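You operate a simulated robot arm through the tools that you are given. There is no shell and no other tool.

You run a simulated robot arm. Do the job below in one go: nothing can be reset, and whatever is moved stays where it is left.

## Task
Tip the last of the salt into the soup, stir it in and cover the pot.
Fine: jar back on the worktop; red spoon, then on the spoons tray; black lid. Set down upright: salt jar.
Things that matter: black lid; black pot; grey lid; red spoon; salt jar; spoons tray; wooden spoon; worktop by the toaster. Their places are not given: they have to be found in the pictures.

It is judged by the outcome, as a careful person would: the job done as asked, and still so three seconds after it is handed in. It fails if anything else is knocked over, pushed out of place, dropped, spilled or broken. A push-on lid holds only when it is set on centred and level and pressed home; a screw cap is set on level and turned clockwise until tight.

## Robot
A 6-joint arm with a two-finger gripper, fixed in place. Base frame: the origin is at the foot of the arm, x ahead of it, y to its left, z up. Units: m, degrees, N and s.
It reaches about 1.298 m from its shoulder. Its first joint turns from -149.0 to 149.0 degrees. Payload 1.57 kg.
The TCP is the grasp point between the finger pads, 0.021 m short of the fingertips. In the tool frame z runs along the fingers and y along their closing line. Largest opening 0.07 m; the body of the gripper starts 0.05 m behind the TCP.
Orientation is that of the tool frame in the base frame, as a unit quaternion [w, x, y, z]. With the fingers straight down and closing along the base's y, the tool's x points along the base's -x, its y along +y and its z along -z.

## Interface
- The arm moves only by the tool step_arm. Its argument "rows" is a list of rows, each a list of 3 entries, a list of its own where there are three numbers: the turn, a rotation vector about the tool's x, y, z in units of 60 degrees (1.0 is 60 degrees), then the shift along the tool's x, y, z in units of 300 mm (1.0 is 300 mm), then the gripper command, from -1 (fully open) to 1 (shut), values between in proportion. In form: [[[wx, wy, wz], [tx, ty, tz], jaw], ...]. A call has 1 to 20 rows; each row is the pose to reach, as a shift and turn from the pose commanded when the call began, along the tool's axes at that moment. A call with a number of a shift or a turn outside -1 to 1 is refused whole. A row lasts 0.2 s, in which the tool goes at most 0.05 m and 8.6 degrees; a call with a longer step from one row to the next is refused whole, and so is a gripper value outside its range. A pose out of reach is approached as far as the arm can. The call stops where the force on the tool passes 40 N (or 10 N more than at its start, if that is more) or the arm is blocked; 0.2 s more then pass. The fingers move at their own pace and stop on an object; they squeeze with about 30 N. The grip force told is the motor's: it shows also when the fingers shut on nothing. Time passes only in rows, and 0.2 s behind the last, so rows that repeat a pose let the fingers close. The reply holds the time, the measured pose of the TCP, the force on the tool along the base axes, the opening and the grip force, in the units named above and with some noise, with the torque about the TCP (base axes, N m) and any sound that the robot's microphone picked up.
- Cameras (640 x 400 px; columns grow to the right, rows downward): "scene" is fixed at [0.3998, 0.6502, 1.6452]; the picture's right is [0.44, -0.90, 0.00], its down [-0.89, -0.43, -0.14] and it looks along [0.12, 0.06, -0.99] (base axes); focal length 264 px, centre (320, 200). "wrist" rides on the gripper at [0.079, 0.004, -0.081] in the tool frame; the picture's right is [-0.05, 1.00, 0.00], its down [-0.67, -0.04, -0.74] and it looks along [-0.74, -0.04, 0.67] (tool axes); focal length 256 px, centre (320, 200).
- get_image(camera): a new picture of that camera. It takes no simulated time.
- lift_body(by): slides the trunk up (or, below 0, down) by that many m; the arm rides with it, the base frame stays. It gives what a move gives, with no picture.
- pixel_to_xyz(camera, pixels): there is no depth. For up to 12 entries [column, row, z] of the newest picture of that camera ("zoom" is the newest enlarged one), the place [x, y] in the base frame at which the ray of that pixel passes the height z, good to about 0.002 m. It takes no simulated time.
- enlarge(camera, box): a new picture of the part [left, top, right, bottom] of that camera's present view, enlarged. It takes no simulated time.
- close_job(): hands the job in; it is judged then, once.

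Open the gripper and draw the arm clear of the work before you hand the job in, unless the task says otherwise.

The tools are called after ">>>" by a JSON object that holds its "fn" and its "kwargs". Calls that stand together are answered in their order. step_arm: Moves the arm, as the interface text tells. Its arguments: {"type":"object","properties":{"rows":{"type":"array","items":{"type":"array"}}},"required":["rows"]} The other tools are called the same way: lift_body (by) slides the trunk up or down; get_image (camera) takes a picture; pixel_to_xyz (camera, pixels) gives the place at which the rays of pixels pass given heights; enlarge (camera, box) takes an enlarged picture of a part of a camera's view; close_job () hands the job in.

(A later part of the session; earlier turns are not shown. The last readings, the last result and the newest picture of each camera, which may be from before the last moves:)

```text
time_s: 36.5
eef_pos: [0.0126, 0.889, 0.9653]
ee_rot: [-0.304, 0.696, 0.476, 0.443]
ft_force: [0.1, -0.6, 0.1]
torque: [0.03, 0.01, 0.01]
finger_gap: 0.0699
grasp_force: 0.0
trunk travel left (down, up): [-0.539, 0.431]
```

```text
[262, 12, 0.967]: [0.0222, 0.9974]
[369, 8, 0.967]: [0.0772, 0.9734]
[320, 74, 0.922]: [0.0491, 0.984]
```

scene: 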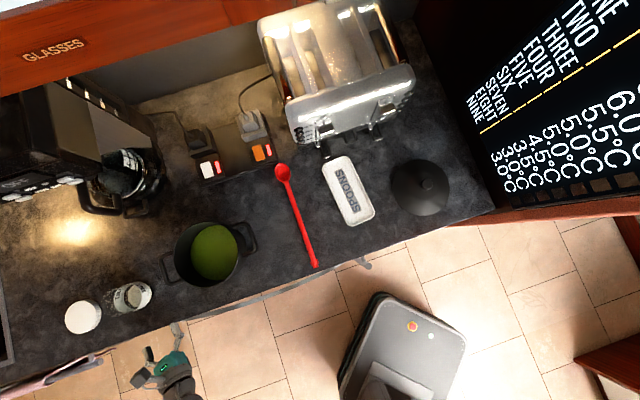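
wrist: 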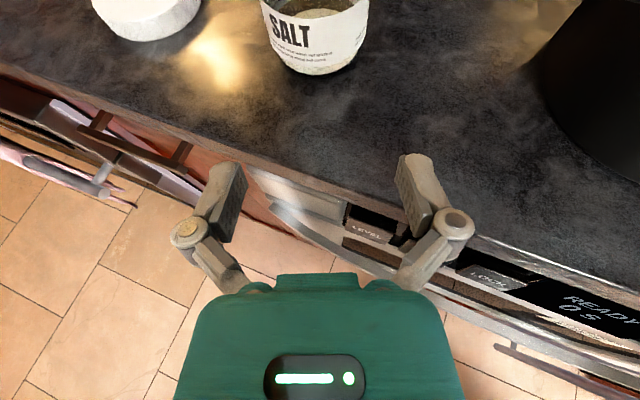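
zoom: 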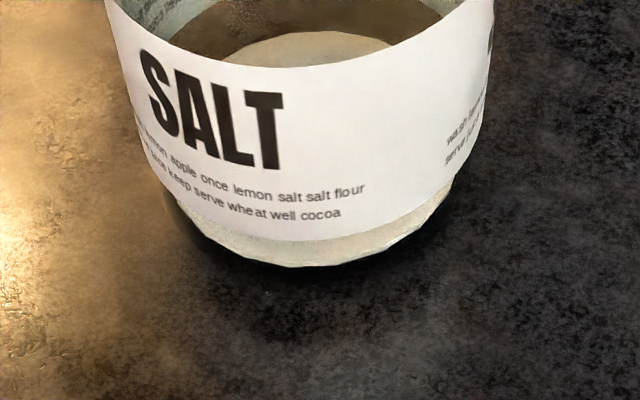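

Lateral offset is about −0.5 mm and the jar is ≈0.0675 m wide, just under the 0.070 opening. I advance 0.06 m level along the approach line and check the picture again.

>>> {"fn": "step_arm", "kwargs": {"rows": [[[0, 0, 0], [0.028, -0.001, 0.06], -1], [[0, 0, 0], [0.056, -0.001, 0.121], -1], [[0, 0, 0], [0.0844, -0.002, 0.1814], -1], [[0, 0, 0], [0.0844, -0.002, 0.1814], -1]]}}

>>> {"fn": "get_image", "kwargs": {"camera": "wrist"}}

>>> {"fn": "enlarge", "kwargs": {"camera": "scene", "box": [60, 260, 220, 360]}}

```text
time_s: 37.5
eef_pos: [0.0336, 0.9459, 0.9653]
ee_rot: [-0.305, 0.696, 0.475, 0.444]
ft_force: [-1.6, 0.1, 0.1]
torque: [0.02, -0.02, 0.01]
finger_gap: 0.0697
grasp_force: 0.1
trunk travel left (down, up): [-0.539, 0.431]
```

```text
taken
```

wrist: 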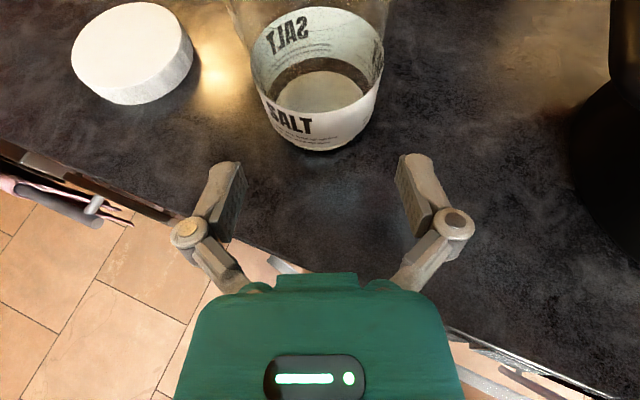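

```text
4.00 times, centred on (140, 310) of scene
```

zoom: 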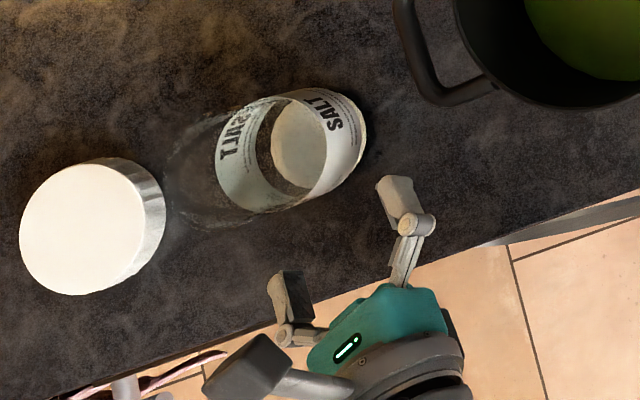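

Jar is close now (label ring from col 249 to 384). I query again for lateral and forward distances.

>>> {"fn": "pixel_to_xyz", "kwargs": {"camera": "wrist", "pixels": [[249, 65, 0.967], [384, 62, 0.967], [321, 152, 0.922], [317, 62, 0.967], [317, 103, 0.967], [317, 5, 0.967]]}}

>>> {"fn": "enlarge", "kwargs": {"camera": "wrist", "box": [220, 0, 420, 160]}}

```text
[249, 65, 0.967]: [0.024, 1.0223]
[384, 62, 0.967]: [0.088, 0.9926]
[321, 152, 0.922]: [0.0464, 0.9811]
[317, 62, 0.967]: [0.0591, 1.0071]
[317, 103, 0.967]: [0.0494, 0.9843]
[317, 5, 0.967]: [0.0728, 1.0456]
```

```text
2.50 times, centred on (320, 80) of wrist
```

zoom: 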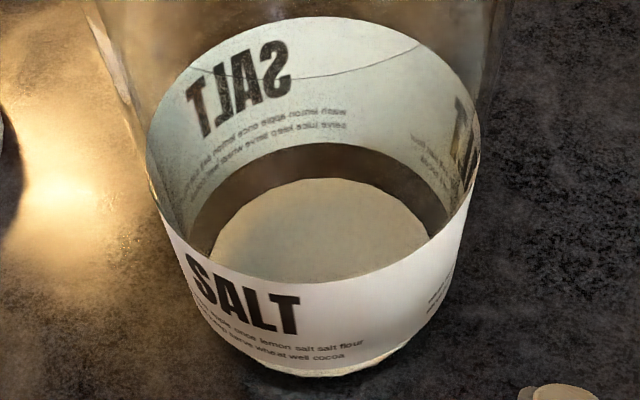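

Working the camera geometry in the tool frame, the jar centre is ≈0.000 m off laterally and ≈0.068 m ahead, width ≈0.0675 m. I creep forward 0.03 m so the tips begin to straddle it, and check.

>>> {"fn": "step_arm", "kwargs": {"rows": [[[0, 0, 0], [0.014, 0, 0.0302], -1], [[0, 0, 0], [0.0281, 0, 0.0605], -1], [[0, 0, 0], [0.0422, 0, 0.0907], -1], [[0, 0, 0], [0.0422, 0, 0.0907], -1]]}}

>>> {"fn": "get_image", "kwargs": {"camera": "wrist"}}

>>> {"fn": "enlarge", "kwargs": {"camera": "scene", "box": [60, 260, 220, 360]}}

```text
time_s: 38.5
eef_pos: [0.0435, 0.9732, 0.9663]
ee_rot: [-0.305, 0.696, 0.476, 0.443]
ft_force: [-0.1, 0.8, -0.5]
torque: [0.02, 0.03, -0.02]
finger_gap: 0.0701
grasp_force: 0.0
trunk travel left (down, up): [-0.539, 0.431]
```

```text
taken
```

wrist: 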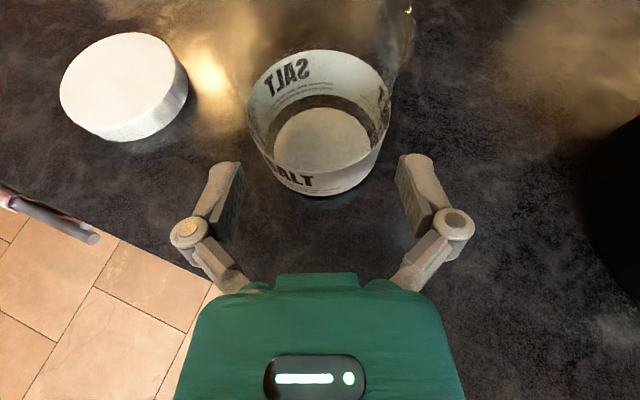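

```text
4.00 times, centred on (140, 310) of scene
```

zoom: 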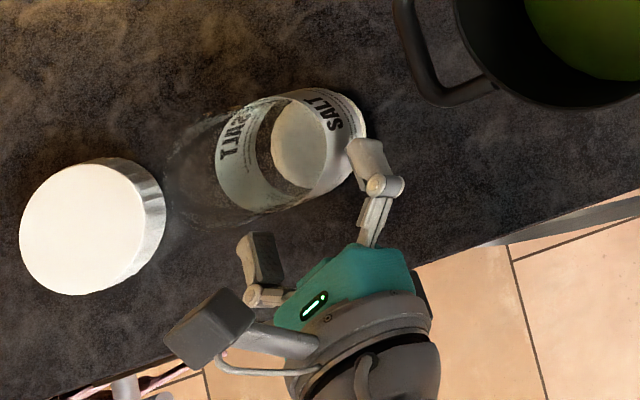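

Still centred (offset ≈ +0.2 mm), with the tips just about to straddle the jar. I advance the last 0.032 m slowly with the jaws fully open.

>>> {"fn": "step_arm", "kwargs": {"rows": [[[0, 0, 0], [0.009, 0, 0.0193], -1], [[0, 0, 0], [0.018, 0, 0.0387], -1], [[0, 0, 0], [0.027, 0, 0.058], -1], [[0, 0, 0], [0.036, 0, 0.0774], -1], [[0, 0, 0], [0.045, 0, 0.0967], -1], [[0, 0, 0], [0.045, 0, 0.0967], -1]]}}

>>> {"fn": "get_image", "kwargs": {"camera": "wrist"}}

>>> {"fn": "enlarge", "kwargs": {"camera": "scene", "box": [60, 260, 220, 360]}}

```text
time_s: 39.9
eef_pos: [0.0561, 1.0035, 0.9647]
ee_rot: [-0.303, 0.697, 0.474, 0.445]
ft_force: [0.6, 0.0, -0.6]
torque: [-0.01, 0.02, 0.02]
finger_gap: 0.0701
grasp_force: 0.1
trunk travel left (down, up): [-0.539, 0.431]
```

```text
taken
```

wrist: 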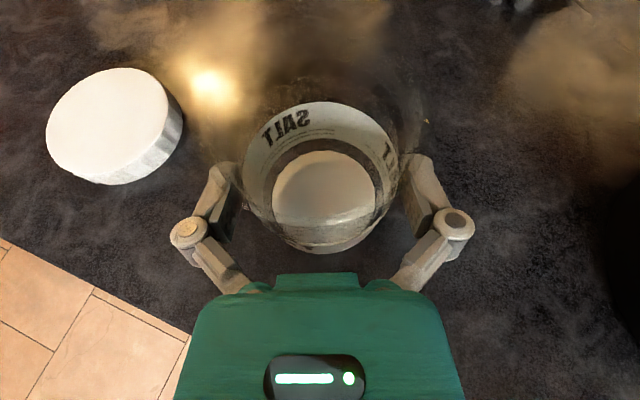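

```text
4.00 times, centred on (140, 310) of scene
```

zoom: 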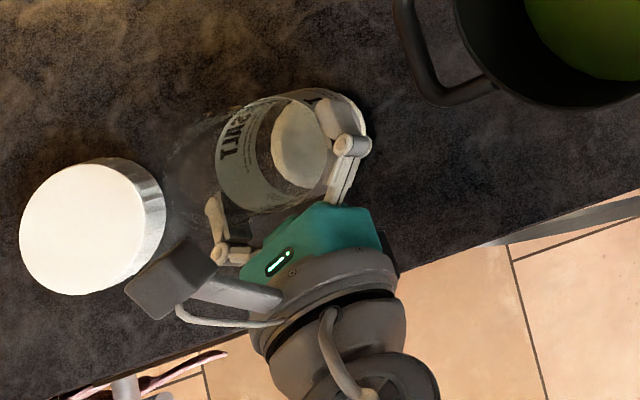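

The fingers straddle the jar with no contact force. I close the jaws on it.

>>> {"fn": "step_arm", "kwargs": {"rows": [[[0, 0, 0], [0, 0, 0], 1], [[0, 0, 0], [0, 0, 0], 1], [[0, 0, 0], [0, 0, 0], 1], [[0, 0, 0], [0, 0, 0], 1]]}}

>>> {"fn": "get_image", "kwargs": {"camera": "wrist"}}

```text
time_s: 40.9
eef_pos: [0.0554, 1.0031, 0.966]
ee_rot: [-0.304, 0.696, 0.475, 0.444]
ft_force: [0.4, -0.5, 1.6]
torque: [0.07, 0.1, 0.02]
finger_gap: 0.063
grasp_force: 30.7
trunk travel left (down, up): [-0.539, 0.431]
```

```text
taken
```

wrist: 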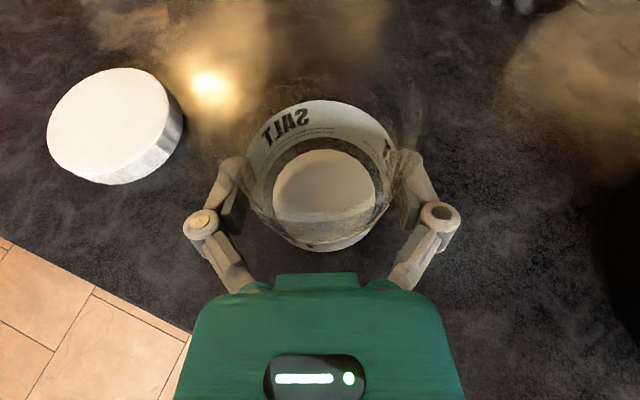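

Gripped: gap 0.063 m at 30.7 N, TCP (0.0554,1.0031,0.966) — I'll return the jar to this pose. I lift the trunk 0.14 m with the jar.

>>> {"fn": "lift_body", "kwargs": {"by": 0.14}}

>>> {"fn": "get_image", "kwargs": {"camera": "wrist"}}

>>> {"fn": "get_image", "kwargs": {"camera": "scene"}}

```text
time_s: 42.6
eef_pos: [0.056, 1.0036, 1.1054]
ee_rot: [-0.305, 0.695, 0.476, 0.444]
ft_force: [0.0, 0.6, -0.2]
torque: [-0.01, 0.01, 0.0]
finger_gap: 0.0623
grasp_force: 29.9
trunk travel left (down, up): [-0.679, 0.291]
```

```text
taken
```

wrist: 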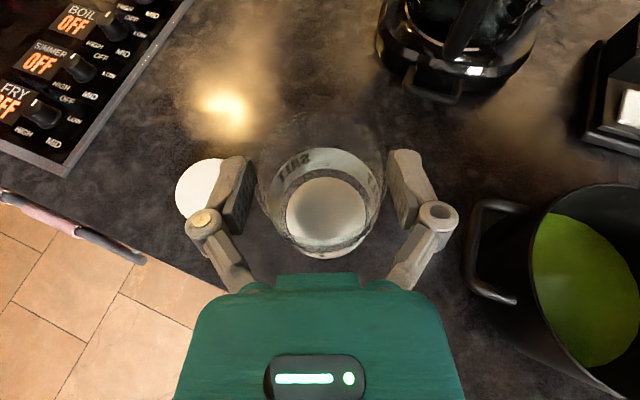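

```text
taken
```

scene: 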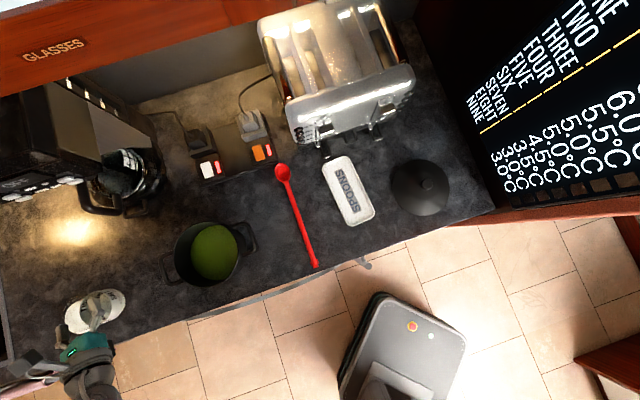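

The jar is lifted in the grip (visible between the pads). I pitch the hand up 25° to level (jar leans back slightly, mouth up), then carry it sideways over the pot.

>>> {"fn": "step_arm", "kwargs": {"rows": [[[0, 0.07, 0], [0, 0, 0], 1], [[0, 0.14, 0], [0, 0, 0], 1], [[0, 0.21, 0], [0, 0, 0], 1], [[0, 0.28, 0], [0, 0, 0], 1], [[0, 0.35, 0], [0, 0, 0], 1], [[0, 0.417, 0], [0, 0, 0], 1], [[0, 0.417, 0], [0, 0, 0], 1]]}}

>>> {"fn": "get_image", "kwargs": {"camera": "wrist"}}

```text
time_s: 44.2
eef_pos: [0.0562, 1.0027, 1.1842]
ee_rot: [-0.4, 0.583, 0.399, 0.584]
ft_force: [0.0, -0.7, -0.6]
torque: [-0.02, -0.01, 0.01]
finger_gap: 0.0623
grasp_force: 30.4
out of reach, approached as far as the arm can: row 1, 2, 3, 4, 5, 6, 7
trunk travel left (down, up): [-0.679, 0.291]
```

```text
taken
```

wrist: 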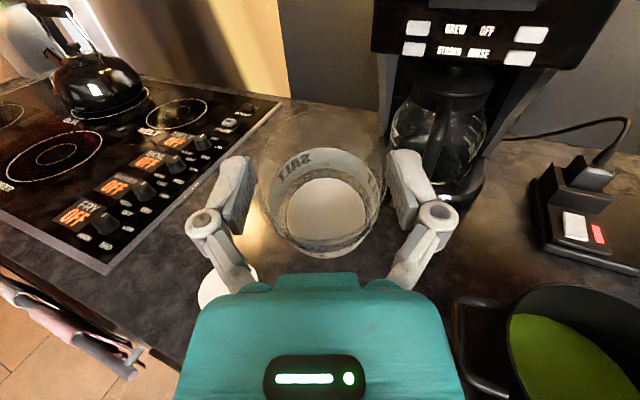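

Level now at z=1.184, jar secure, salt visible at the bottom. I carry it right and slightly back to a point 0.02 m left of the pot's centre.

>>> {"fn": "step_arm", "kwargs": {"rows": [[[0, 0, 0], [0, 0.085, -0.024], 1], [[0, 0, 0], [0, 0.171, -0.048], 1], [[0, 0, 0], [0, 0.256, -0.072], 1], [[0, 0, 0], [0, 0.342, -0.096], 1], [[0, 0, 0], [0, 0.427, -0.12], 1], [[0, 0, 0], [0, 0.512, -0.144], 1], [[0, 0, 0], [0, 0.598, -0.168], 1], [[0, 0, 0], [0, 0.683, -0.192], 1], [[0, 0, 0], [0, 0.683, -0.192], 1]]}}

>>> {"fn": "get_image", "kwargs": {"camera": "wrist"}}

>>> {"fn": "get_image", "kwargs": {"camera": "scene"}}

```text
time_s: 46.2
eef_pos: [0.2265, 0.8754, 1.1847]
ee_rot: [-0.4, 0.583, 0.399, 0.584]
ft_force: [0.3, -0.8, -0.5]
torque: [-0.01, 0.03, 0.02]
finger_gap: 0.0622
grasp_force: 29.8
trunk travel left (down, up): [-0.679, 0.291]
```

```text
taken
```

wrist: 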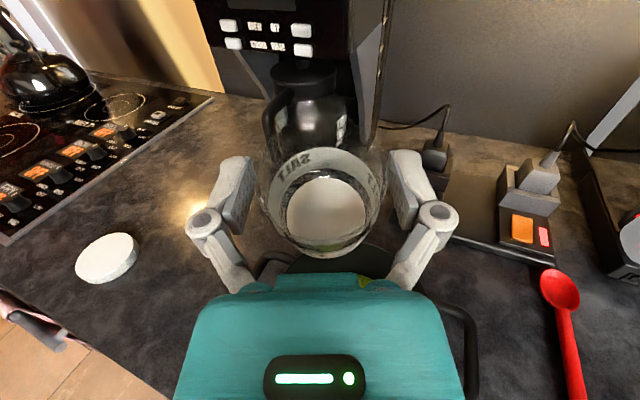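

```text
taken
```

scene: 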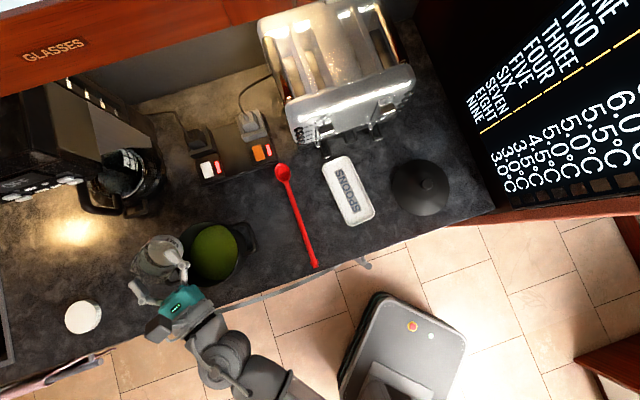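

The jar is over the pot's left half, TCP (0.2265,0.8754,1.185). I lower 0.04 m to shorten the fall, then roll the hand clockwise (+) so the mouth tips toward the pot centre — first 60°.

>>> {"fn": "lift_body", "kwargs": {"by": -0.04}}

>>> {"fn": "step_arm", "kwargs": {"rows": [[[0, 0, 0.1], [0, 0, 0], 1], [[0, 0, 0.2], [0, 0, 0], 1], [[0, 0, 0.3], [0, 0, 0], 1], [[0, 0, 0.4], [0, 0, 0], 1], [[0, 0, 0.5], [0, 0, 0], 1], [[0, 0, 0.6], [0, 0, 0], 1], [[0, 0, 0.7], [0, 0, 0], 1], [[0, 0, 0.8], [0, 0, 0], 1], [[0, 0, 0.9], [0, 0, 0], 1], [[0, 0, 1.0], [0, 0, 0], 1], [[0, 0, 1.0], [0, 0, 0], 1]]}}

>>> {"fn": "get_image", "kwargs": {"camera": "wrist"}}

>>> {"fn": "enlarge", "kwargs": {"camera": "scene", "box": [110, 210, 270, 310]}}

```text
time_s: 47.0
eef_pos: [0.226, 0.8768, 1.1449]
ee_rot: [-0.4, 0.583, 0.398, 0.584]
ft_force: [-0.2, -0.2, 0.4]
torque: [-0.01, -0.02, -0.02]
finger_gap: 0.0622
grasp_force: 29.9
trunk travel left (down, up): [-0.639, 0.331]
```

```text
time_s: 49.4
eef_pos: [0.2251, 0.8752, 1.145]
ee_rot: [-0.639, 0.704, 0.052, 0.305]
ft_force: [-1.1, -0.1, 0.2]
torque: [-0.06, 0.01, 0.02]
finger_gap: 0.0622
grasp_force: 30.1
trunk travel left (down, up): [-0.639, 0.331]
```

```text
taken
```

wrist: 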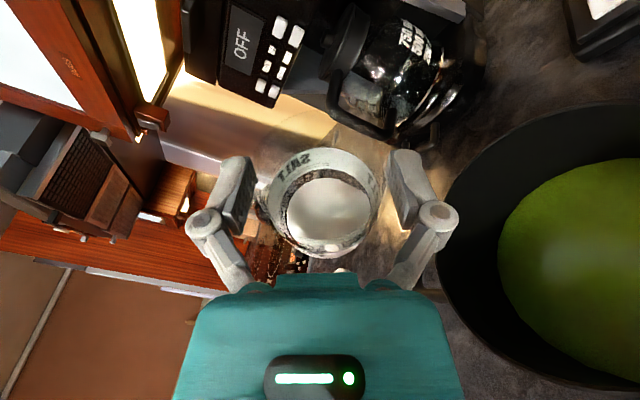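

```text
4.00 times, centred on (190, 260) of scene
```

zoom: 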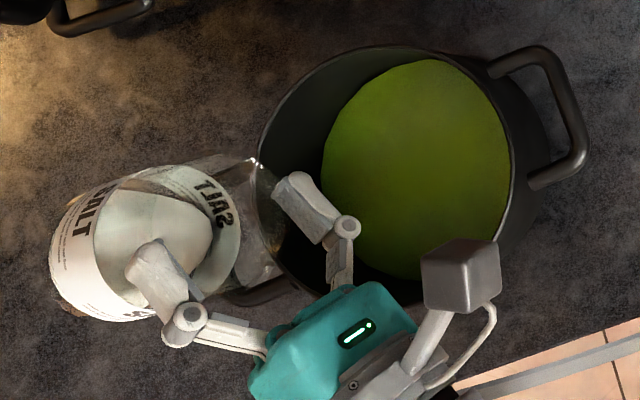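

Jar now lies at 60° tilt with the mouth toward the pot centre. Because of perspective I verify where the mouth is: querying jar mouth and pot rim points at their own heights.

>>> {"fn": "pixel_to_xyz", "kwargs": {"camera": "zoom", "pixels": [[250, 215, 1.167], [385, 175, 1.02], [262, 180, 1.02], [512, 150, 1.02], [400, 47, 1.02], [390, 303, 1.02], [180, 235, 1.145]]}}

```text
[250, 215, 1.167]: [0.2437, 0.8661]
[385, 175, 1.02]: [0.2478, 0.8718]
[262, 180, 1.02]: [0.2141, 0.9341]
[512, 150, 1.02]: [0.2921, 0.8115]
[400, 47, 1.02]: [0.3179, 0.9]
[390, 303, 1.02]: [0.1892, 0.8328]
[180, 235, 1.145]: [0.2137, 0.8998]
```

The mouth is at about (0.244,0.866), over the pot centre (0.252,0.870). I continue rolling another 50° (to 110°) slowly so the salt runs out into the pot.

>>> {"fn": "step_arm", "kwargs": {"rows": [[[0, 0, 0.083], [0, 0, 0], 1], [[0, 0, 0.166], [0, 0, 0], 1], [[0, 0, 0.249], [0, 0, 0], 1], [[0, 0, 0.332], [0, 0, 0], 1], [[0, 0, 0.415], [0, 0, 0], 1], [[0, 0, 0.498], [0, 0, 0], 1], [[0, 0, 0.581], [0, 0, 0], 1], [[0, 0, 0.664], [0, 0, 0], 1], [[0, 0, 0.747], [0, 0, 0], 1], [[0, 0, 0.83], [0, 0, 0], 1], [[0, 0, 0.83], [0, 0, 0], 1]]}}

>>> {"fn": "get_image", "kwargs": {"camera": "wrist"}}

>>> {"fn": "enlarge", "kwargs": {"camera": "scene", "box": [110, 210, 270, 310]}}

```text
time_s: 51.8
eef_pos: [0.2258, 0.8757, 1.1427]
ee_rot: [0.708, -0.661, 0.248, -0.009]
ft_force: [-0.5, 0.0, -1.3]
torque: [-0.06, 0.01, 0.0]
finger_gap: 0.062
grasp_force: 30.0
trunk travel left (down, up): [-0.639, 0.331]
```

```text
taken
```

wrist: 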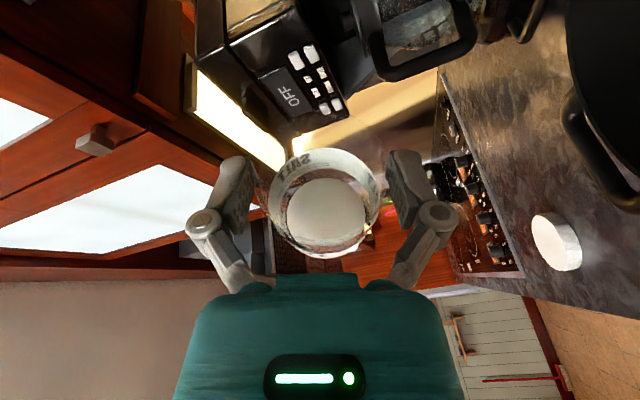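

```text
4.00 times, centred on (190, 260) of scene
```

zoom: 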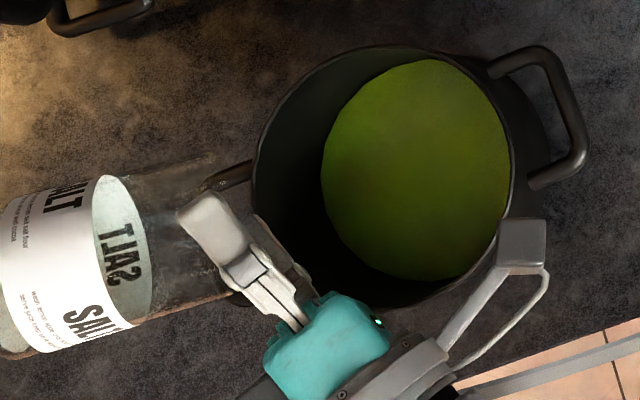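

Tilt is about 110°. I check the mouth's position again and whether the salt has moved, with a closer look at both pictures.

>>> {"fn": "pixel_to_xyz", "kwargs": {"camera": "zoom", "pixels": [[205, 230, 1.13], [205, 185, 1.13], [240, 290, 1.13], [60, 265, 1.16], [0, 280, 1.16]]}}

>>> {"fn": "enlarge", "kwargs": {"camera": "wrist", "box": [230, 120, 420, 290]}}

>>> {"fn": "enlarge", "kwargs": {"camera": "scene", "box": [80, 210, 240, 310]}}

```text
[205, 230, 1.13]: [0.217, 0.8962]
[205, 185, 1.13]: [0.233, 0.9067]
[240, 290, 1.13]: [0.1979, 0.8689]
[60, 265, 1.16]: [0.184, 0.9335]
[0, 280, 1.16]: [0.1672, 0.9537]
```

```text
2.35 times, centred on (325, 205) of wrist
```

zoom: 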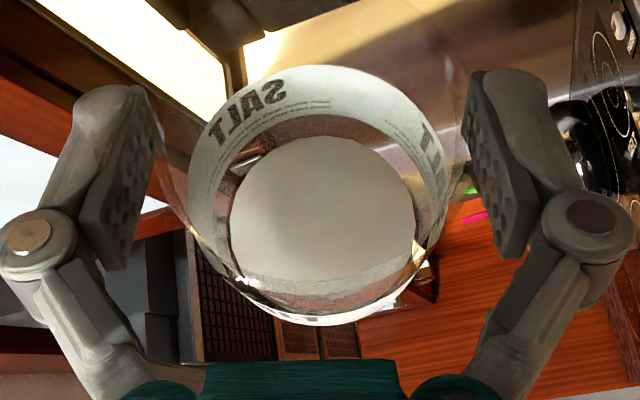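

```text
4.00 times, centred on (160, 260) of scene
```

zoom: 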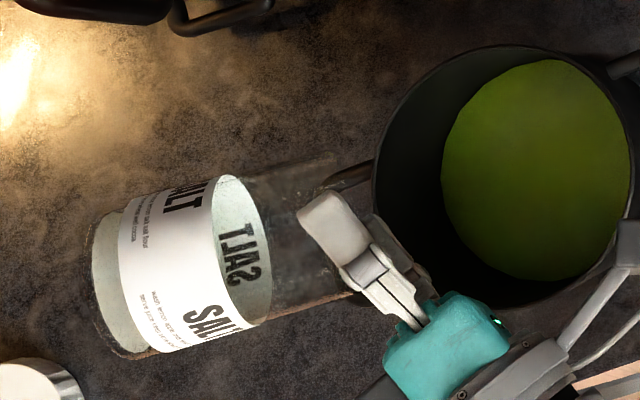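

The white salt still sits at the jar's base, and the jar seems to have slid in the grip (pads now nearer the mouth). I measure the label ring, base and mouth to see how far.

>>> {"fn": "pixel_to_xyz", "kwargs": {"camera": "zoom", "pixels": [[240, 240, 1.15], [240, 240, 1.17], [105, 280, 1.17], [105, 280, 1.19], [345, 245, 1.13], [345, 245, 1.15], [320, 225, 1.17]]}}

```text
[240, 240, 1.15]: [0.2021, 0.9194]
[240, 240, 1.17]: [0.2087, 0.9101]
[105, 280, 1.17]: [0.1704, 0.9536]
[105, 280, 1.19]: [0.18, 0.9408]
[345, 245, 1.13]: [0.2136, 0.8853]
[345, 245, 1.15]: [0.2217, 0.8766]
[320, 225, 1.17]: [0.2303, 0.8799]
```

The jar did slide about 0.045 m through the pads during the lift (pads now near the mouth), but it has been steady since. The salt has not left at ≈108° tilt, so I shift 0.03 m right to centre the mouth over the pot and roll 40° further (tilt ≈142°).

>>> {"fn": "step_arm", "kwargs": {"rows": [[[0, 0, 0], [0.031, -0.011, 0], 1], [[0, 0, 0], [0.062, -0.023, 0], 1], [[0, 0, 0], [0.094, -0.034, 0], 1], [[0, 0, 0.083], [0.094, -0.034, 0], 1], [[0, 0, 0.167], [0.094, -0.034, 0], 1], [[0, 0, 0.25], [0.094, -0.034, 0], 1], [[0, 0, 0.333], [0.094, -0.034, 0], 1], [[0, 0, 0.417], [0.094, -0.034, 0], 1], [[0, 0, 0.5], [0.094, -0.034, 0], 1], [[0, 0, 0.583], [0.094, -0.034, 0], 1], [[0, 0, 0.667], [0.094, -0.034, 0], 1], [[0, 0, 0.667], [0.094, -0.034, 0], 1]]}}

>>> {"fn": "enlarge", "kwargs": {"camera": "wrist", "box": [230, 120, 420, 290]}}

>>> {"fn": "enlarge", "kwargs": {"camera": "scene", "box": [100, 200, 260, 300]}}

```text
time_s: 54.4
eef_pos: [0.2536, 0.8641, 1.145]
ee_rot: [0.668, -0.537, 0.459, 0.235]
ft_force: [0.2, -0.8, -0.7]
torque: [-0.01, -0.03, 0.02]
finger_gap: 0.0621
grasp_force: 30.2
trunk travel left (down, up): [-0.639, 0.331]
```

```text
2.35 times, centred on (325, 205) of wrist
```

zoom: 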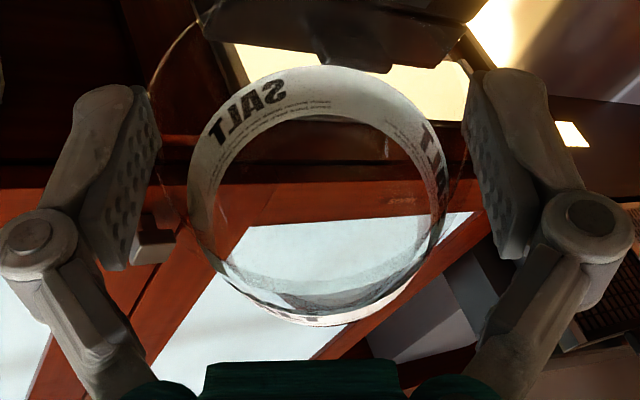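

```text
4.00 times, centred on (180, 250) of scene
```

zoom: 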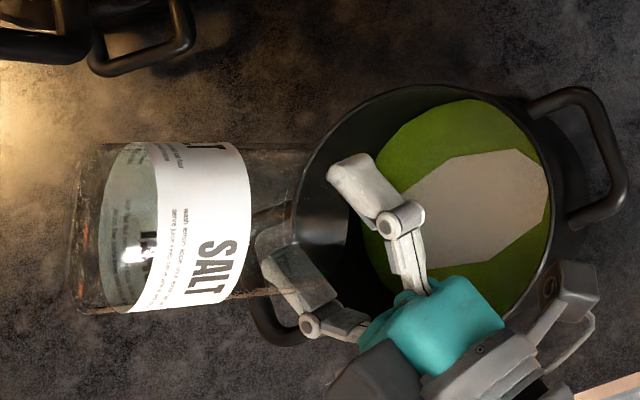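

The salt has poured out: a pale patch now lies on the soup and the jar's base looks clear. I hold a second longer with a small extra roll to let the last grains go, then look again.

>>> {"fn": "step_arm", "kwargs": {"rows": [[[0, 0, 0.1], [0, 0, 0], 1], [[0, 0, 0.2], [0, 0, 0], 1], [[0, 0, 0.2], [0, 0, 0], 1], [[0, 0, 0.1], [0, 0, 0], 1], [[0, 0, 0.2], [0, 0, 0], 1], [[0, 0, 0.2], [0, 0, 0], 1], [[0, 0, 0.2], [0, 0, 0], 1]]}}

>>> {"fn": "enlarge", "kwargs": {"camera": "wrist", "box": [230, 120, 420, 290]}}

>>> {"fn": "enlarge", "kwargs": {"camera": "scene", "box": [100, 200, 260, 300]}}

```text
time_s: 56.0
eef_pos: [0.2535, 0.8644, 1.1448]
ee_rot: [0.64, -0.485, 0.513, 0.302]
ft_force: [0.5, -1.0, -0.6]
torque: [0.01, 0.0, 0.0]
finger_gap: 0.0621
grasp_force: 30.2
trunk travel left (down, up): [-0.639, 0.331]
```

```text
2.35 times, centred on (325, 205) of wrist
```

zoom: 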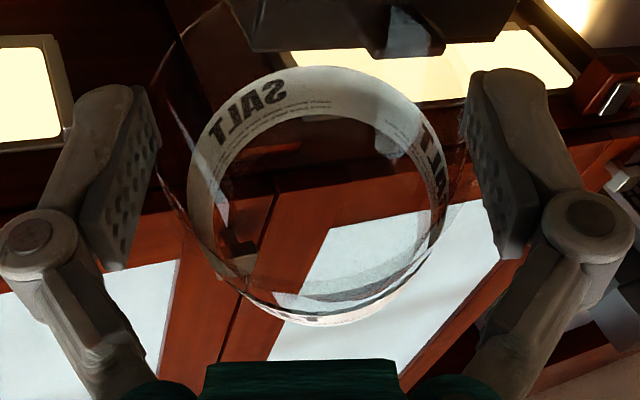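

```text
4.00 times, centred on (180, 250) of scene
```

zoom: 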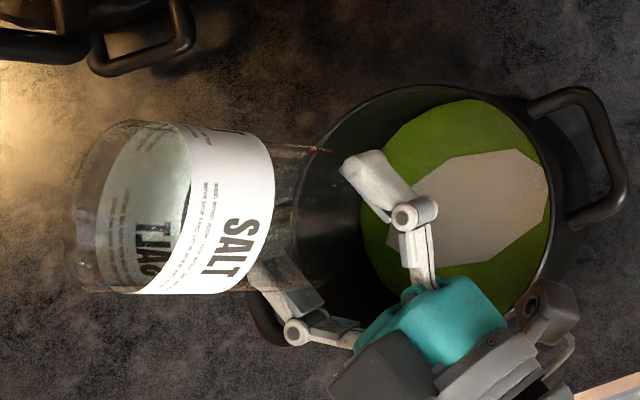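

The jar is empty. I roll the hand back upright by 161.9° in three calls.

>>> {"fn": "step_arm", "kwargs": {"rows": [[[0, 0, -0.125], [0, 0, 0], 1], [[0, 0, -0.25], [0, 0, 0], 1], [[0, 0, -0.375], [0, 0, 0], 1], [[0, 0, -0.5], [0, 0, 0], 1], [[0, 0, -0.625], [0, 0, 0], 1], [[0, 0, -0.75], [0, 0, 0], 1], [[0, 0, -0.875], [0, 0, 0], 1], [[0, 0, -1.0], [0, 0, 0], 1]]}}

>>> {"fn": "step_arm", "kwargs": {"rows": [[[0, 0, -0.125], [0, 0, 0], 1], [[0, 0, -0.25], [0, 0, 0], 1], [[0, 0, -0.375], [0, 0, 0], 1], [[0, 0, -0.5], [0, 0, 0], 1], [[0, 0, -0.625], [0, 0, 0], 1], [[0, 0, -0.75], [0, 0, 0], 1], [[0, 0, -0.875], [0, 0, 0], 1], [[0, 0, -1.0], [0, 0, 0], 1]]}}

>>> {"fn": "step_arm", "kwargs": {"rows": [[[0, 0, -0.117], [0, 0, 0], 1], [[0, 0, -0.233], [0, 0, 0], 1], [[0, 0, -0.35], [0, 0, 0], 1], [[0, 0, -0.467], [0, 0, 0], 1], [[0, 0, -0.583], [0, 0, 0], 1], [[0, 0, -0.697], [0, 0, 0], 1], [[0, 0, -0.697], [0, 0, 0], 1]]}}

>>> {"fn": "get_image", "kwargs": {"camera": "wrist"}}

>>> {"fn": "get_image", "kwargs": {"camera": "scene"}}

```text
time_s: 57.8
eef_pos: [0.2525, 0.8646, 1.1445]
ee_rot: [0.706, -0.676, 0.202, -0.059]
ft_force: [-0.6, -0.5, 0.2]
torque: [-0.01, -0.04, 0.0]
finger_gap: 0.0619
grasp_force: 29.2
trunk travel left (down, up): [-0.639, 0.331]
```

```text
time_s: 59.6
eef_pos: [0.2539, 0.8644, 1.1455]
ee_rot: [-0.582, 0.686, 0.166, 0.404]
ft_force: [-0.5, 0.7, -0.9]
torque: [0.01, -0.03, -0.01]
finger_gap: 0.0619
grasp_force: 29.5
trunk travel left (down, up): [-0.639, 0.331]
```

```text
time_s: 61.2
eef_pos: [0.2542, 0.8645, 1.1444]
ee_rot: [-0.4, 0.582, 0.399, 0.585]
ft_force: [0.6, 0.1, -0.7]
torque: [-0.05, 0.01, 0.01]
finger_gap: 0.062
grasp_force: 29.9
trunk travel left (down, up): [-0.639, 0.331]
```

```text
taken
```

wrist: 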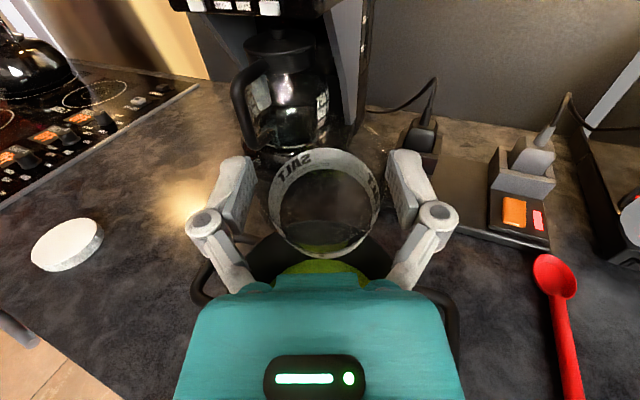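

```text
taken
```

scene: 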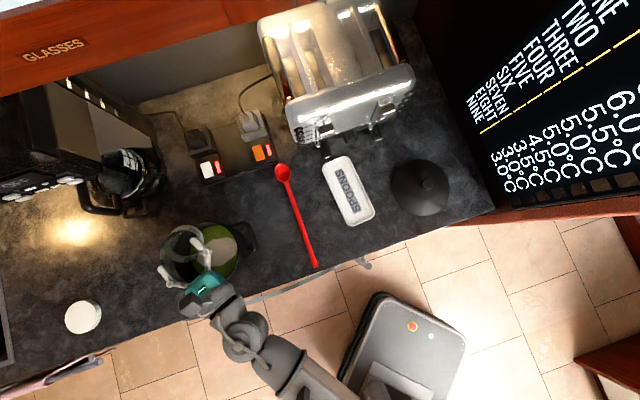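

Upright again over the pot and empty. I raise 0.04 m for clearance and carry the jar back to above its original spot.

>>> {"fn": "lift_body", "kwargs": {"by": 0.04}}

>>> {"fn": "step_arm", "kwargs": {"rows": [[[0, 0, 0], [0, -0.087, 0.022], 1], [[0, 0, 0], [0, -0.174, 0.043], 1], [[0, 0, 0], [0, -0.261, 0.065], 1], [[0, 0, 0], [0, -0.348, 0.087], 1], [[0, 0, 0], [0, -0.436, 0.108], 1], [[0, 0, 0], [0, -0.523, 0.13], 1], [[0, 0, 0], [0, -0.61, 0.152], 1], [[0, 0, 0], [0, -0.697, 0.173], 1], [[0, 0, 0], [0, -0.784, 0.195], 1], [[0, 0, 0], [0, -0.784, 0.195], 1]]}}

>>> {"fn": "step_arm", "kwargs": {"rows": [[[0, -0.07, 0], [0, 0, 0], 1], [[0, -0.14, 0], [0, 0, 0], 1], [[0, -0.21, 0], [0, 0, 0], 1], [[0, -0.28, 0], [0, 0, 0], 1], [[0, -0.35, 0], [0, 0, 0], 1], [[0, -0.417, 0], [0, 0, 0], 1], [[0, -0.417, 0], [0, 0, 0], 1]]}}

>>> {"fn": "get_image", "kwargs": {"camera": "wrist"}}

>>> {"fn": "get_image", "kwargs": {"camera": "scene"}}

```text
time_s: 62.0
eef_pos: [0.2538, 0.8637, 1.1843]
ee_rot: [-0.4, 0.583, 0.398, 0.584]
ft_force: [-0.6, 0.7, -1.2]
torque: [-0.01, 0.0, -0.01]
finger_gap: 0.0617
grasp_force: 29.1
trunk travel left (down, up): [-0.679, 0.291]
```

```text
time_s: 64.2
eef_pos: [0.0547, 1.0051, 1.1844]
ee_rot: [-0.4, 0.582, 0.398, 0.585]
ft_force: [0.2, 0.2, -0.7]
torque: [-0.02, -0.02, -0.02]
finger_gap: 0.0618
grasp_force: 30.3
trunk travel left (down, up): [-0.679, 0.291]
```

```text
time_s: 65.8
eef_pos: [0.0565, 1.0051, 1.106]
ee_rot: [-0.304, 0.696, 0.475, 0.445]
ft_force: [0.1, 0.1, -0.6]
torque: [0.01, -0.02, 0.01]
finger_gap: 0.062
grasp_force: 30.2
out of reach, approached as far as the arm can: row 1, 2, 3, 4, 5, 6, 7
trunk travel left (down, up): [-0.679, 0.291]
```

```text
taken
```

wrist: 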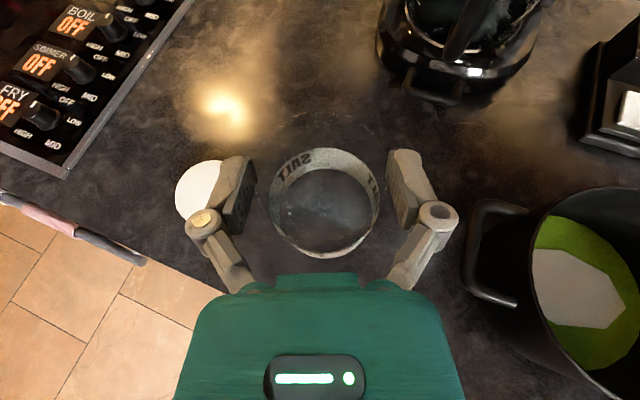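

```text
taken
```

scene: 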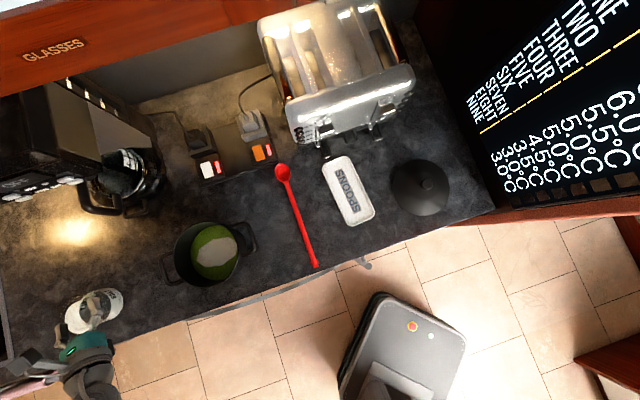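

The jar hangs in the grip with the pot in view holding the salt patch. By the ring size its base is about 0.083 m below the TCP, so contact is expected near TCP z≈1.005; I lower 0.085 m first and look.

>>> {"fn": "lift_body", "kwargs": {"by": -0.085}}

>>> {"fn": "get_image", "kwargs": {"camera": "wrist"}}

>>> {"fn": "enlarge", "kwargs": {"camera": "scene", "box": [60, 260, 220, 360]}}

```text
time_s: 67.0
eef_pos: [0.0565, 1.0043, 1.02]
ee_rot: [-0.305, 0.696, 0.475, 0.445]
ft_force: [-0.3, -0.3, -0.9]
torque: [-0.05, 0.02, -0.02]
finger_gap: 0.0621
grasp_force: 29.9
trunk travel left (down, up): [-0.594, 0.376]
```

```text
taken
```

wrist: 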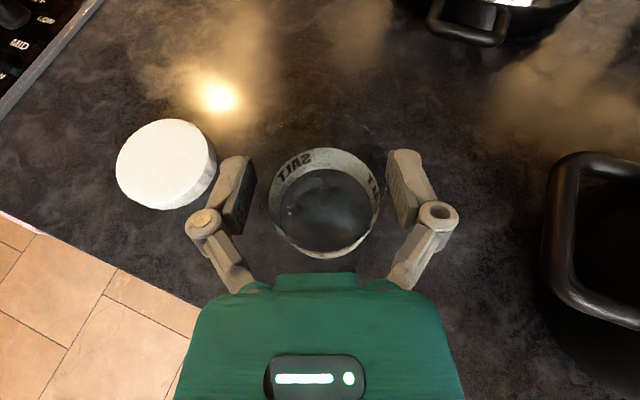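

```text
4.00 times, centred on (140, 310) of scene
```

zoom: 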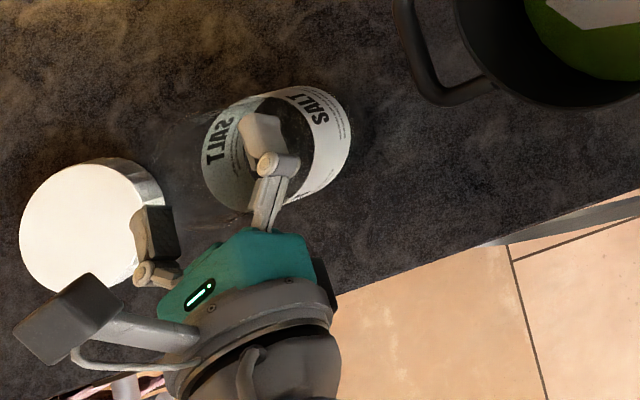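

The jar base is close above its original place. I lower in small steps watching the vertical force.

>>> {"fn": "lift_body", "kwargs": {"by": -0.008}}

>>> {"fn": "lift_body", "kwargs": {"by": -0.004}}

>>> {"fn": "lift_body", "kwargs": {"by": -0.004}}

>>> {"fn": "get_image", "kwargs": {"camera": "wrist"}}

>>> {"fn": "enlarge", "kwargs": {"camera": "scene", "box": [60, 260, 220, 360]}}

```text
time_s: 67.6
eef_pos: [0.0561, 1.0061, 1.0123]
ee_rot: [-0.305, 0.696, 0.475, 0.444]
ft_force: [0.2, 0.1, -1.8]
torque: [-0.01, 0.01, -0.01]
finger_gap: 0.0619
grasp_force: 29.8
trunk travel left (down, up): [-0.586, 0.384]
```

```text
time_s: 68.1
eef_pos: [0.0573, 1.0036, 1.0107]
ee_rot: [-0.306, 0.695, 0.476, 0.445]
ft_force: [2.4, 5.9, 20.4]
torque: [0.28, -0.14, 0.01]
finger_gap: 0.0622
grasp_force: 30.2
trunk travel left (down, up): [-0.582, 0.388]
```

```text
time_s: 68.7
eef_pos: [0.0567, 1.0034, 1.0058]
ee_rot: [-0.305, 0.696, 0.475, 0.445]
ft_force: [0.2, 0.4, 16.7]
torque: [0.07, -0.11, 0.0]
finger_gap: 0.0619
grasp_force: 29.9
trunk travel left (down, up): [-0.578, 0.392]
```

```text
taken
```

wrist: 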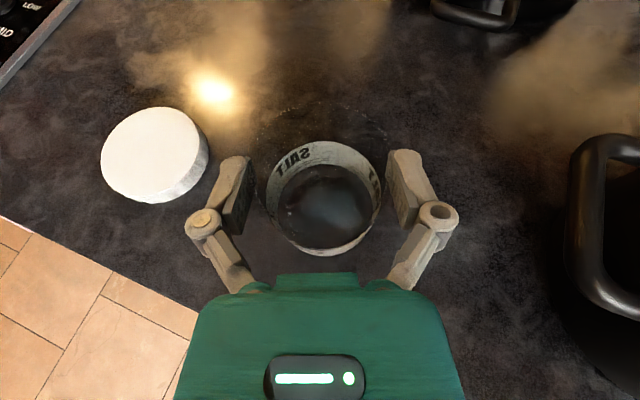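

```text
4.00 times, centred on (140, 310) of scene
```

zoom: 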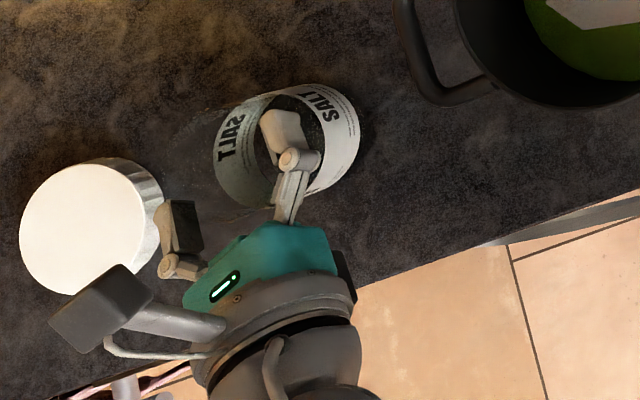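

Contact was felt at TCP z≈1.010 (≈20 N) and the jar stands on the worktop, pushed slightly up in the pads. I open the jaws fully in place and check that the jar stands.

>>> {"fn": "step_arm", "kwargs": {"rows": [[[0, 0, 0], [0, 0, 0], 0.9], [[0, 0, 0], [0, 0, 0], 0.5], [[0, 0, 0], [0, 0, 0], 0], [[0, 0, 0], [0, 0, 0], -0.5], [[0, 0, 0], [0, 0, 0], -1], [[0, 0, 0], [0, 0, 0], -1]]}}

>>> {"fn": "get_image", "kwargs": {"camera": "wrist"}}

>>> {"fn": "enlarge", "kwargs": {"camera": "scene", "box": [60, 260, 220, 360]}}

```text
time_s: 70.1
eef_pos: [0.0562, 1.0054, 1.0046]
ee_rot: [-0.304, 0.696, 0.475, 0.444]
ft_force: [-0.5, 0.1, -0.1]
torque: [0.02, 0.03, -0.02]
finger_gap: 0.07
grasp_force: 0.1
trunk travel left (down, up): [-0.578, 0.392]
```

```text
taken
```

wrist: 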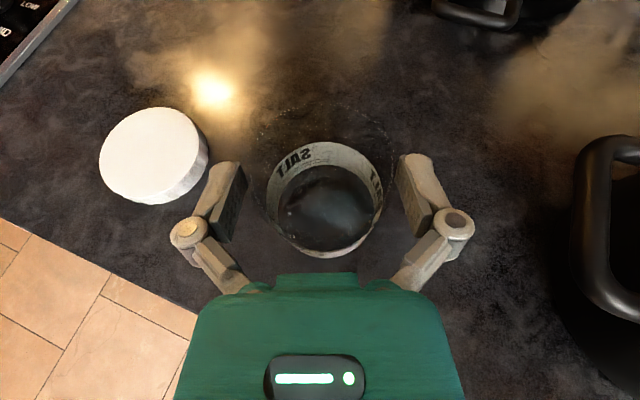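

```text
4.00 times, centred on (140, 310) of scene
```

zoom: 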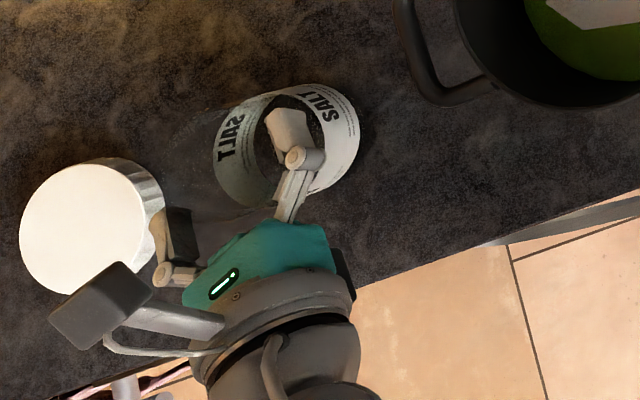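

The jar stands upright with the jaws open and clear. I withdraw straight back 0.14 m level.

>>> {"fn": "step_arm", "kwargs": {"rows": [[[0, 0, 0], [-0.02, 0, -0.042], -1], [[0, 0, 0], [-0.049, 0, -0.106], -1], [[0, 0, 0], [-0.099, 0, -0.212], -1], [[0, 0, 0], [-0.148, 0, -0.318], -1], [[0, 0, 0], [-0.197, 0, -0.423], -1], [[0, 0, 0], [-0.197, 0, -0.423], -1]]}}

>>> {"fn": "get_image", "kwargs": {"camera": "wrist"}}

>>> {"fn": "enlarge", "kwargs": {"camera": "scene", "box": [60, 260, 220, 360]}}

```text
time_s: 71.5
eef_pos: [0.0061, 0.8744, 1.0044]
ee_rot: [-0.304, 0.696, 0.474, 0.445]
ft_force: [-1.0, -0.2, 0.8]
torque: [-0.02, 0.01, -0.02]
finger_gap: 0.0701
grasp_force: 0.0
trunk travel left (down, up): [-0.578, 0.392]
```

```text
taken
```

wrist: 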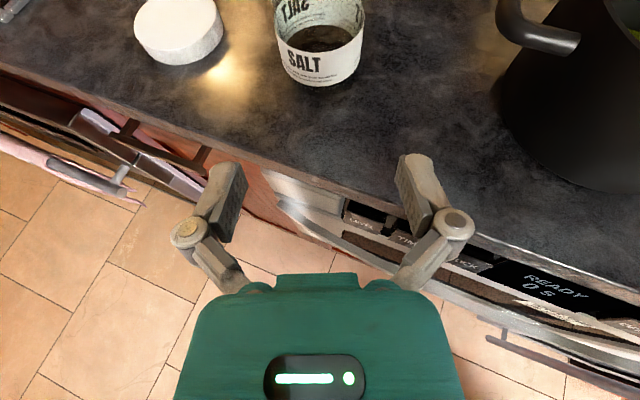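

```text
4.00 times, centred on (140, 310) of scene
```

zoom: 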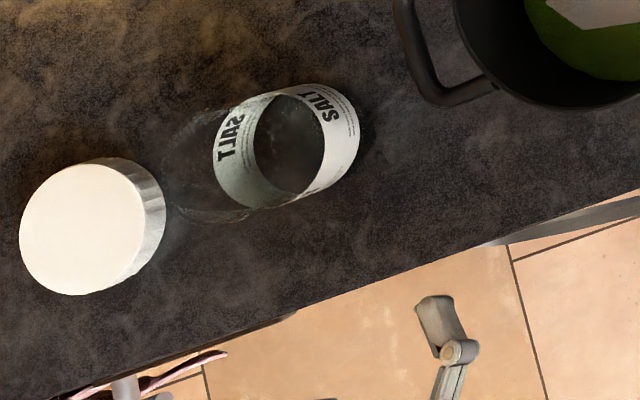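

The jar is back upright at its spot, empty. Next the red spoon: I raise the trunk 0.25 m, then pitch the hand back to straight down while moving right.

>>> {"fn": "lift_body", "kwargs": {"by": 0.25}}

>>> {"fn": "step_arm", "kwargs": {"rows": [[[0, -0.125, 0], [0, 0.075, 0], -1], [[0, -0.25, 0], [0, 0.15, 0], -1], [[0, -0.375, 0], [0, 0.225, 0], -1], [[0, -0.5, 0], [0, 0.3, 0], -1], [[0, -0.625, 0], [0, 0.375, 0], -1], [[0, -0.75, 0], [0, 0.45, 0], -1], [[0, -0.875, 0], [0, 0.525, 0], -1], [[0, -1.0, 0], [0, 0.6, 0], -1], [[0, -1.0, 0], [0, 0.6, 0], -1]]}}

```text
time_s: 74.0
eef_pos: [0.0047, 0.8736, 1.256]
ee_rot: [-0.305, 0.695, 0.476, 0.444]
ft_force: [-0.3, -0.9, 0.3]
torque: [-0.02, 0.01, -0.02]
finger_gap: 0.07
grasp_force: 0.0
trunk travel left (down, up): [-0.828, 0.142]
```

```text
time_s: 76.0
eef_pos: [0.174, 0.8109, 1.1477]
ee_rot: [-0.027, 0.825, 0.563, 0.037]
ft_force: [0.5, 0.1, 0.4]
torque: [-0.01, 0.0, 0.0]
finger_gap: 0.0698
grasp_force: 0.0
out of reach, approached as far as the arm can: row 1, 2, 3, 4, 5, 6, 7, 8, 9
trunk travel left (down, up): [-0.828, 0.142]
```

Nearly straight down. I take out the last 5° of pitch and move to about (0.32,0.62), off the counter's objects, then turn the hand about its axis.

>>> {"fn": "step_arm", "kwargs": {"rows": [[[0, -0.028, 0], [-0.059, 0.099, 0], -1], [[0, -0.056, 0], [-0.118, 0.198, 0], -1], [[0, -0.083, 0], [-0.177, 0.297, 0], -1], [[0, -0.083, 0], [-0.236, 0.397, 0], -1], [[0, -0.083, 0], [-0.295, 0.496, 0], -1], [[0, -0.083, 0], [-0.354, 0.595, 0], -1], [[0, -0.083, 0], [-0.413, 0.694, 0], -1], [[0, -0.083, 0], [-0.413, 0.694, 0], -1]]}}

>>> {"fn": "step_arm", "kwargs": {"rows": [[[0, 0, 0.125], [0, 0, 0], -1], [[0, 0, 0.25], [0, 0, 0], -1], [[0, 0, 0.375], [0, 0, 0], -1], [[0, 0, 0.5], [0, 0, 0], -1], [[0, 0, 0.625], [0, 0, 0], -1], [[0, 0, 0.75], [0, 0, 0], -1], [[0, 0, 0.875], [0, 0, 0], -1], [[0, 0, 1.0], [0, 0, 0], -1]]}}

>>> {"fn": "step_arm", "kwargs": {"rows": [[[0, 0, 0.125], [0, 0, 0], -1], [[0, 0, 0.25], [0, 0, 0], -1], [[0, 0, 0.375], [0, 0, 0], -1], [[0, 0, 0.5], [0, 0, 0], -1], [[0, 0, 0.625], [0, 0, 0], -1], [[0, 0, 0.75], [0, 0, 0], -1], [[0, 0, 0.875], [0, 0, 0], -1], [[0, 0, 1.0], [0, 0, 0], -1]]}}

>>> {"fn": "step_arm", "kwargs": {"rows": [[[0, 0, 0.125], [0, 0, 0], -1], [[0, 0, 0.25], [0, 0, 0], -1], [[0, 0, 0.375], [0, 0, 0], -1], [[0, 0, 0.5], [0, 0, 0], -1], [[0, 0, 0.625], [0, 0, 0], -1], [[0, 0, 0.75], [0, 0, 0], -1], [[0, 0, 0.875], [0, 0, 0], -1], [[0, 0, 1.0], [0, 0, 0], -1]]}}

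>>> {"fn": "get_image", "kwargs": {"camera": "wrist"}}

>>> {"fn": "get_image", "kwargs": {"camera": "scene"}}

```text
time_s: 77.8
eef_pos: [0.2595, 0.6415, 1.1468]
ee_rot: [0.004, 0.845, 0.535, 0.009]
ft_force: [-0.2, 0.3, -0.3]
torque: [0.02, -0.01, 0.02]
finger_gap: 0.07
grasp_force: 0.0
out of reach, approached as far as the arm can: row 2, 3, 4, 5, 6, 7, 8
trunk travel left (down, up): [-0.828, 0.142]
```

```text
time_s: 79.6
eef_pos: [0.2592, 0.642, 1.1464]
ee_rot: [0.001, 0.999, 0.04, 0.01]
ft_force: [-0.2, 0.1, 1.0]
torque: [0.0, 0.02, -0.04]
finger_gap: 0.07
grasp_force: 0.1
trunk travel left (down, up): [-0.828, 0.142]
```

```text
time_s: 81.4
eef_pos: [0.2583, 0.6411, 1.1478]
ee_rot: [-0.004, 0.885, -0.466, 0.01]
ft_force: [0.1, -0.5, 1.1]
torque: [0.0, -0.02, -0.02]
finger_gap: 0.0699
grasp_force: 0.1
trunk travel left (down, up): [-0.828, 0.142]
```

```text
time_s: 83.2
eef_pos: [0.2588, 0.6421, 1.1471]
ee_rot: [0.009, -0.534, 0.846, -0.006]
ft_force: [0.6, 0.4, -0.6]
torque: [-0.01, 0.01, 0.0]
finger_gap: 0.0699
grasp_force: 0.2
trunk travel left (down, up): [-0.828, 0.142]
```

```text
taken
```

wrist: 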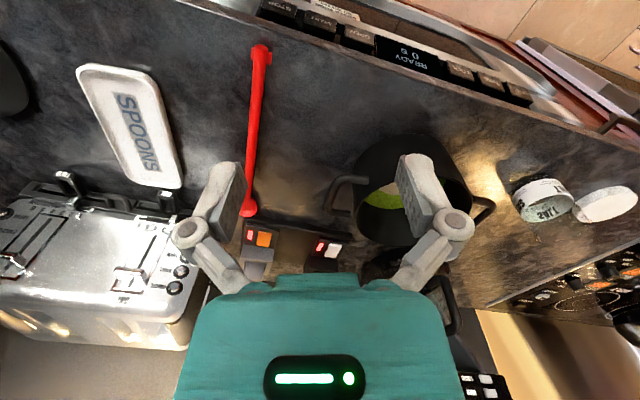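

```text
taken
```

scene: 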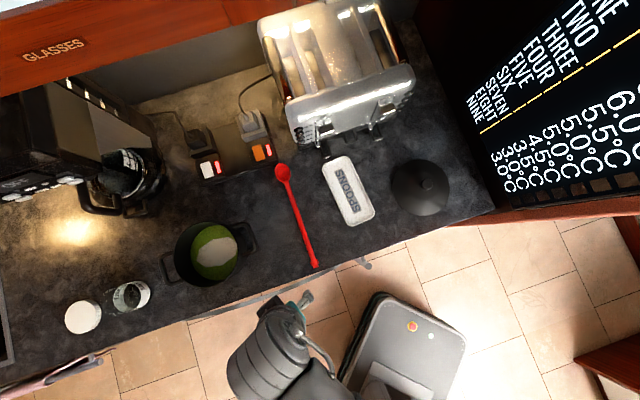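

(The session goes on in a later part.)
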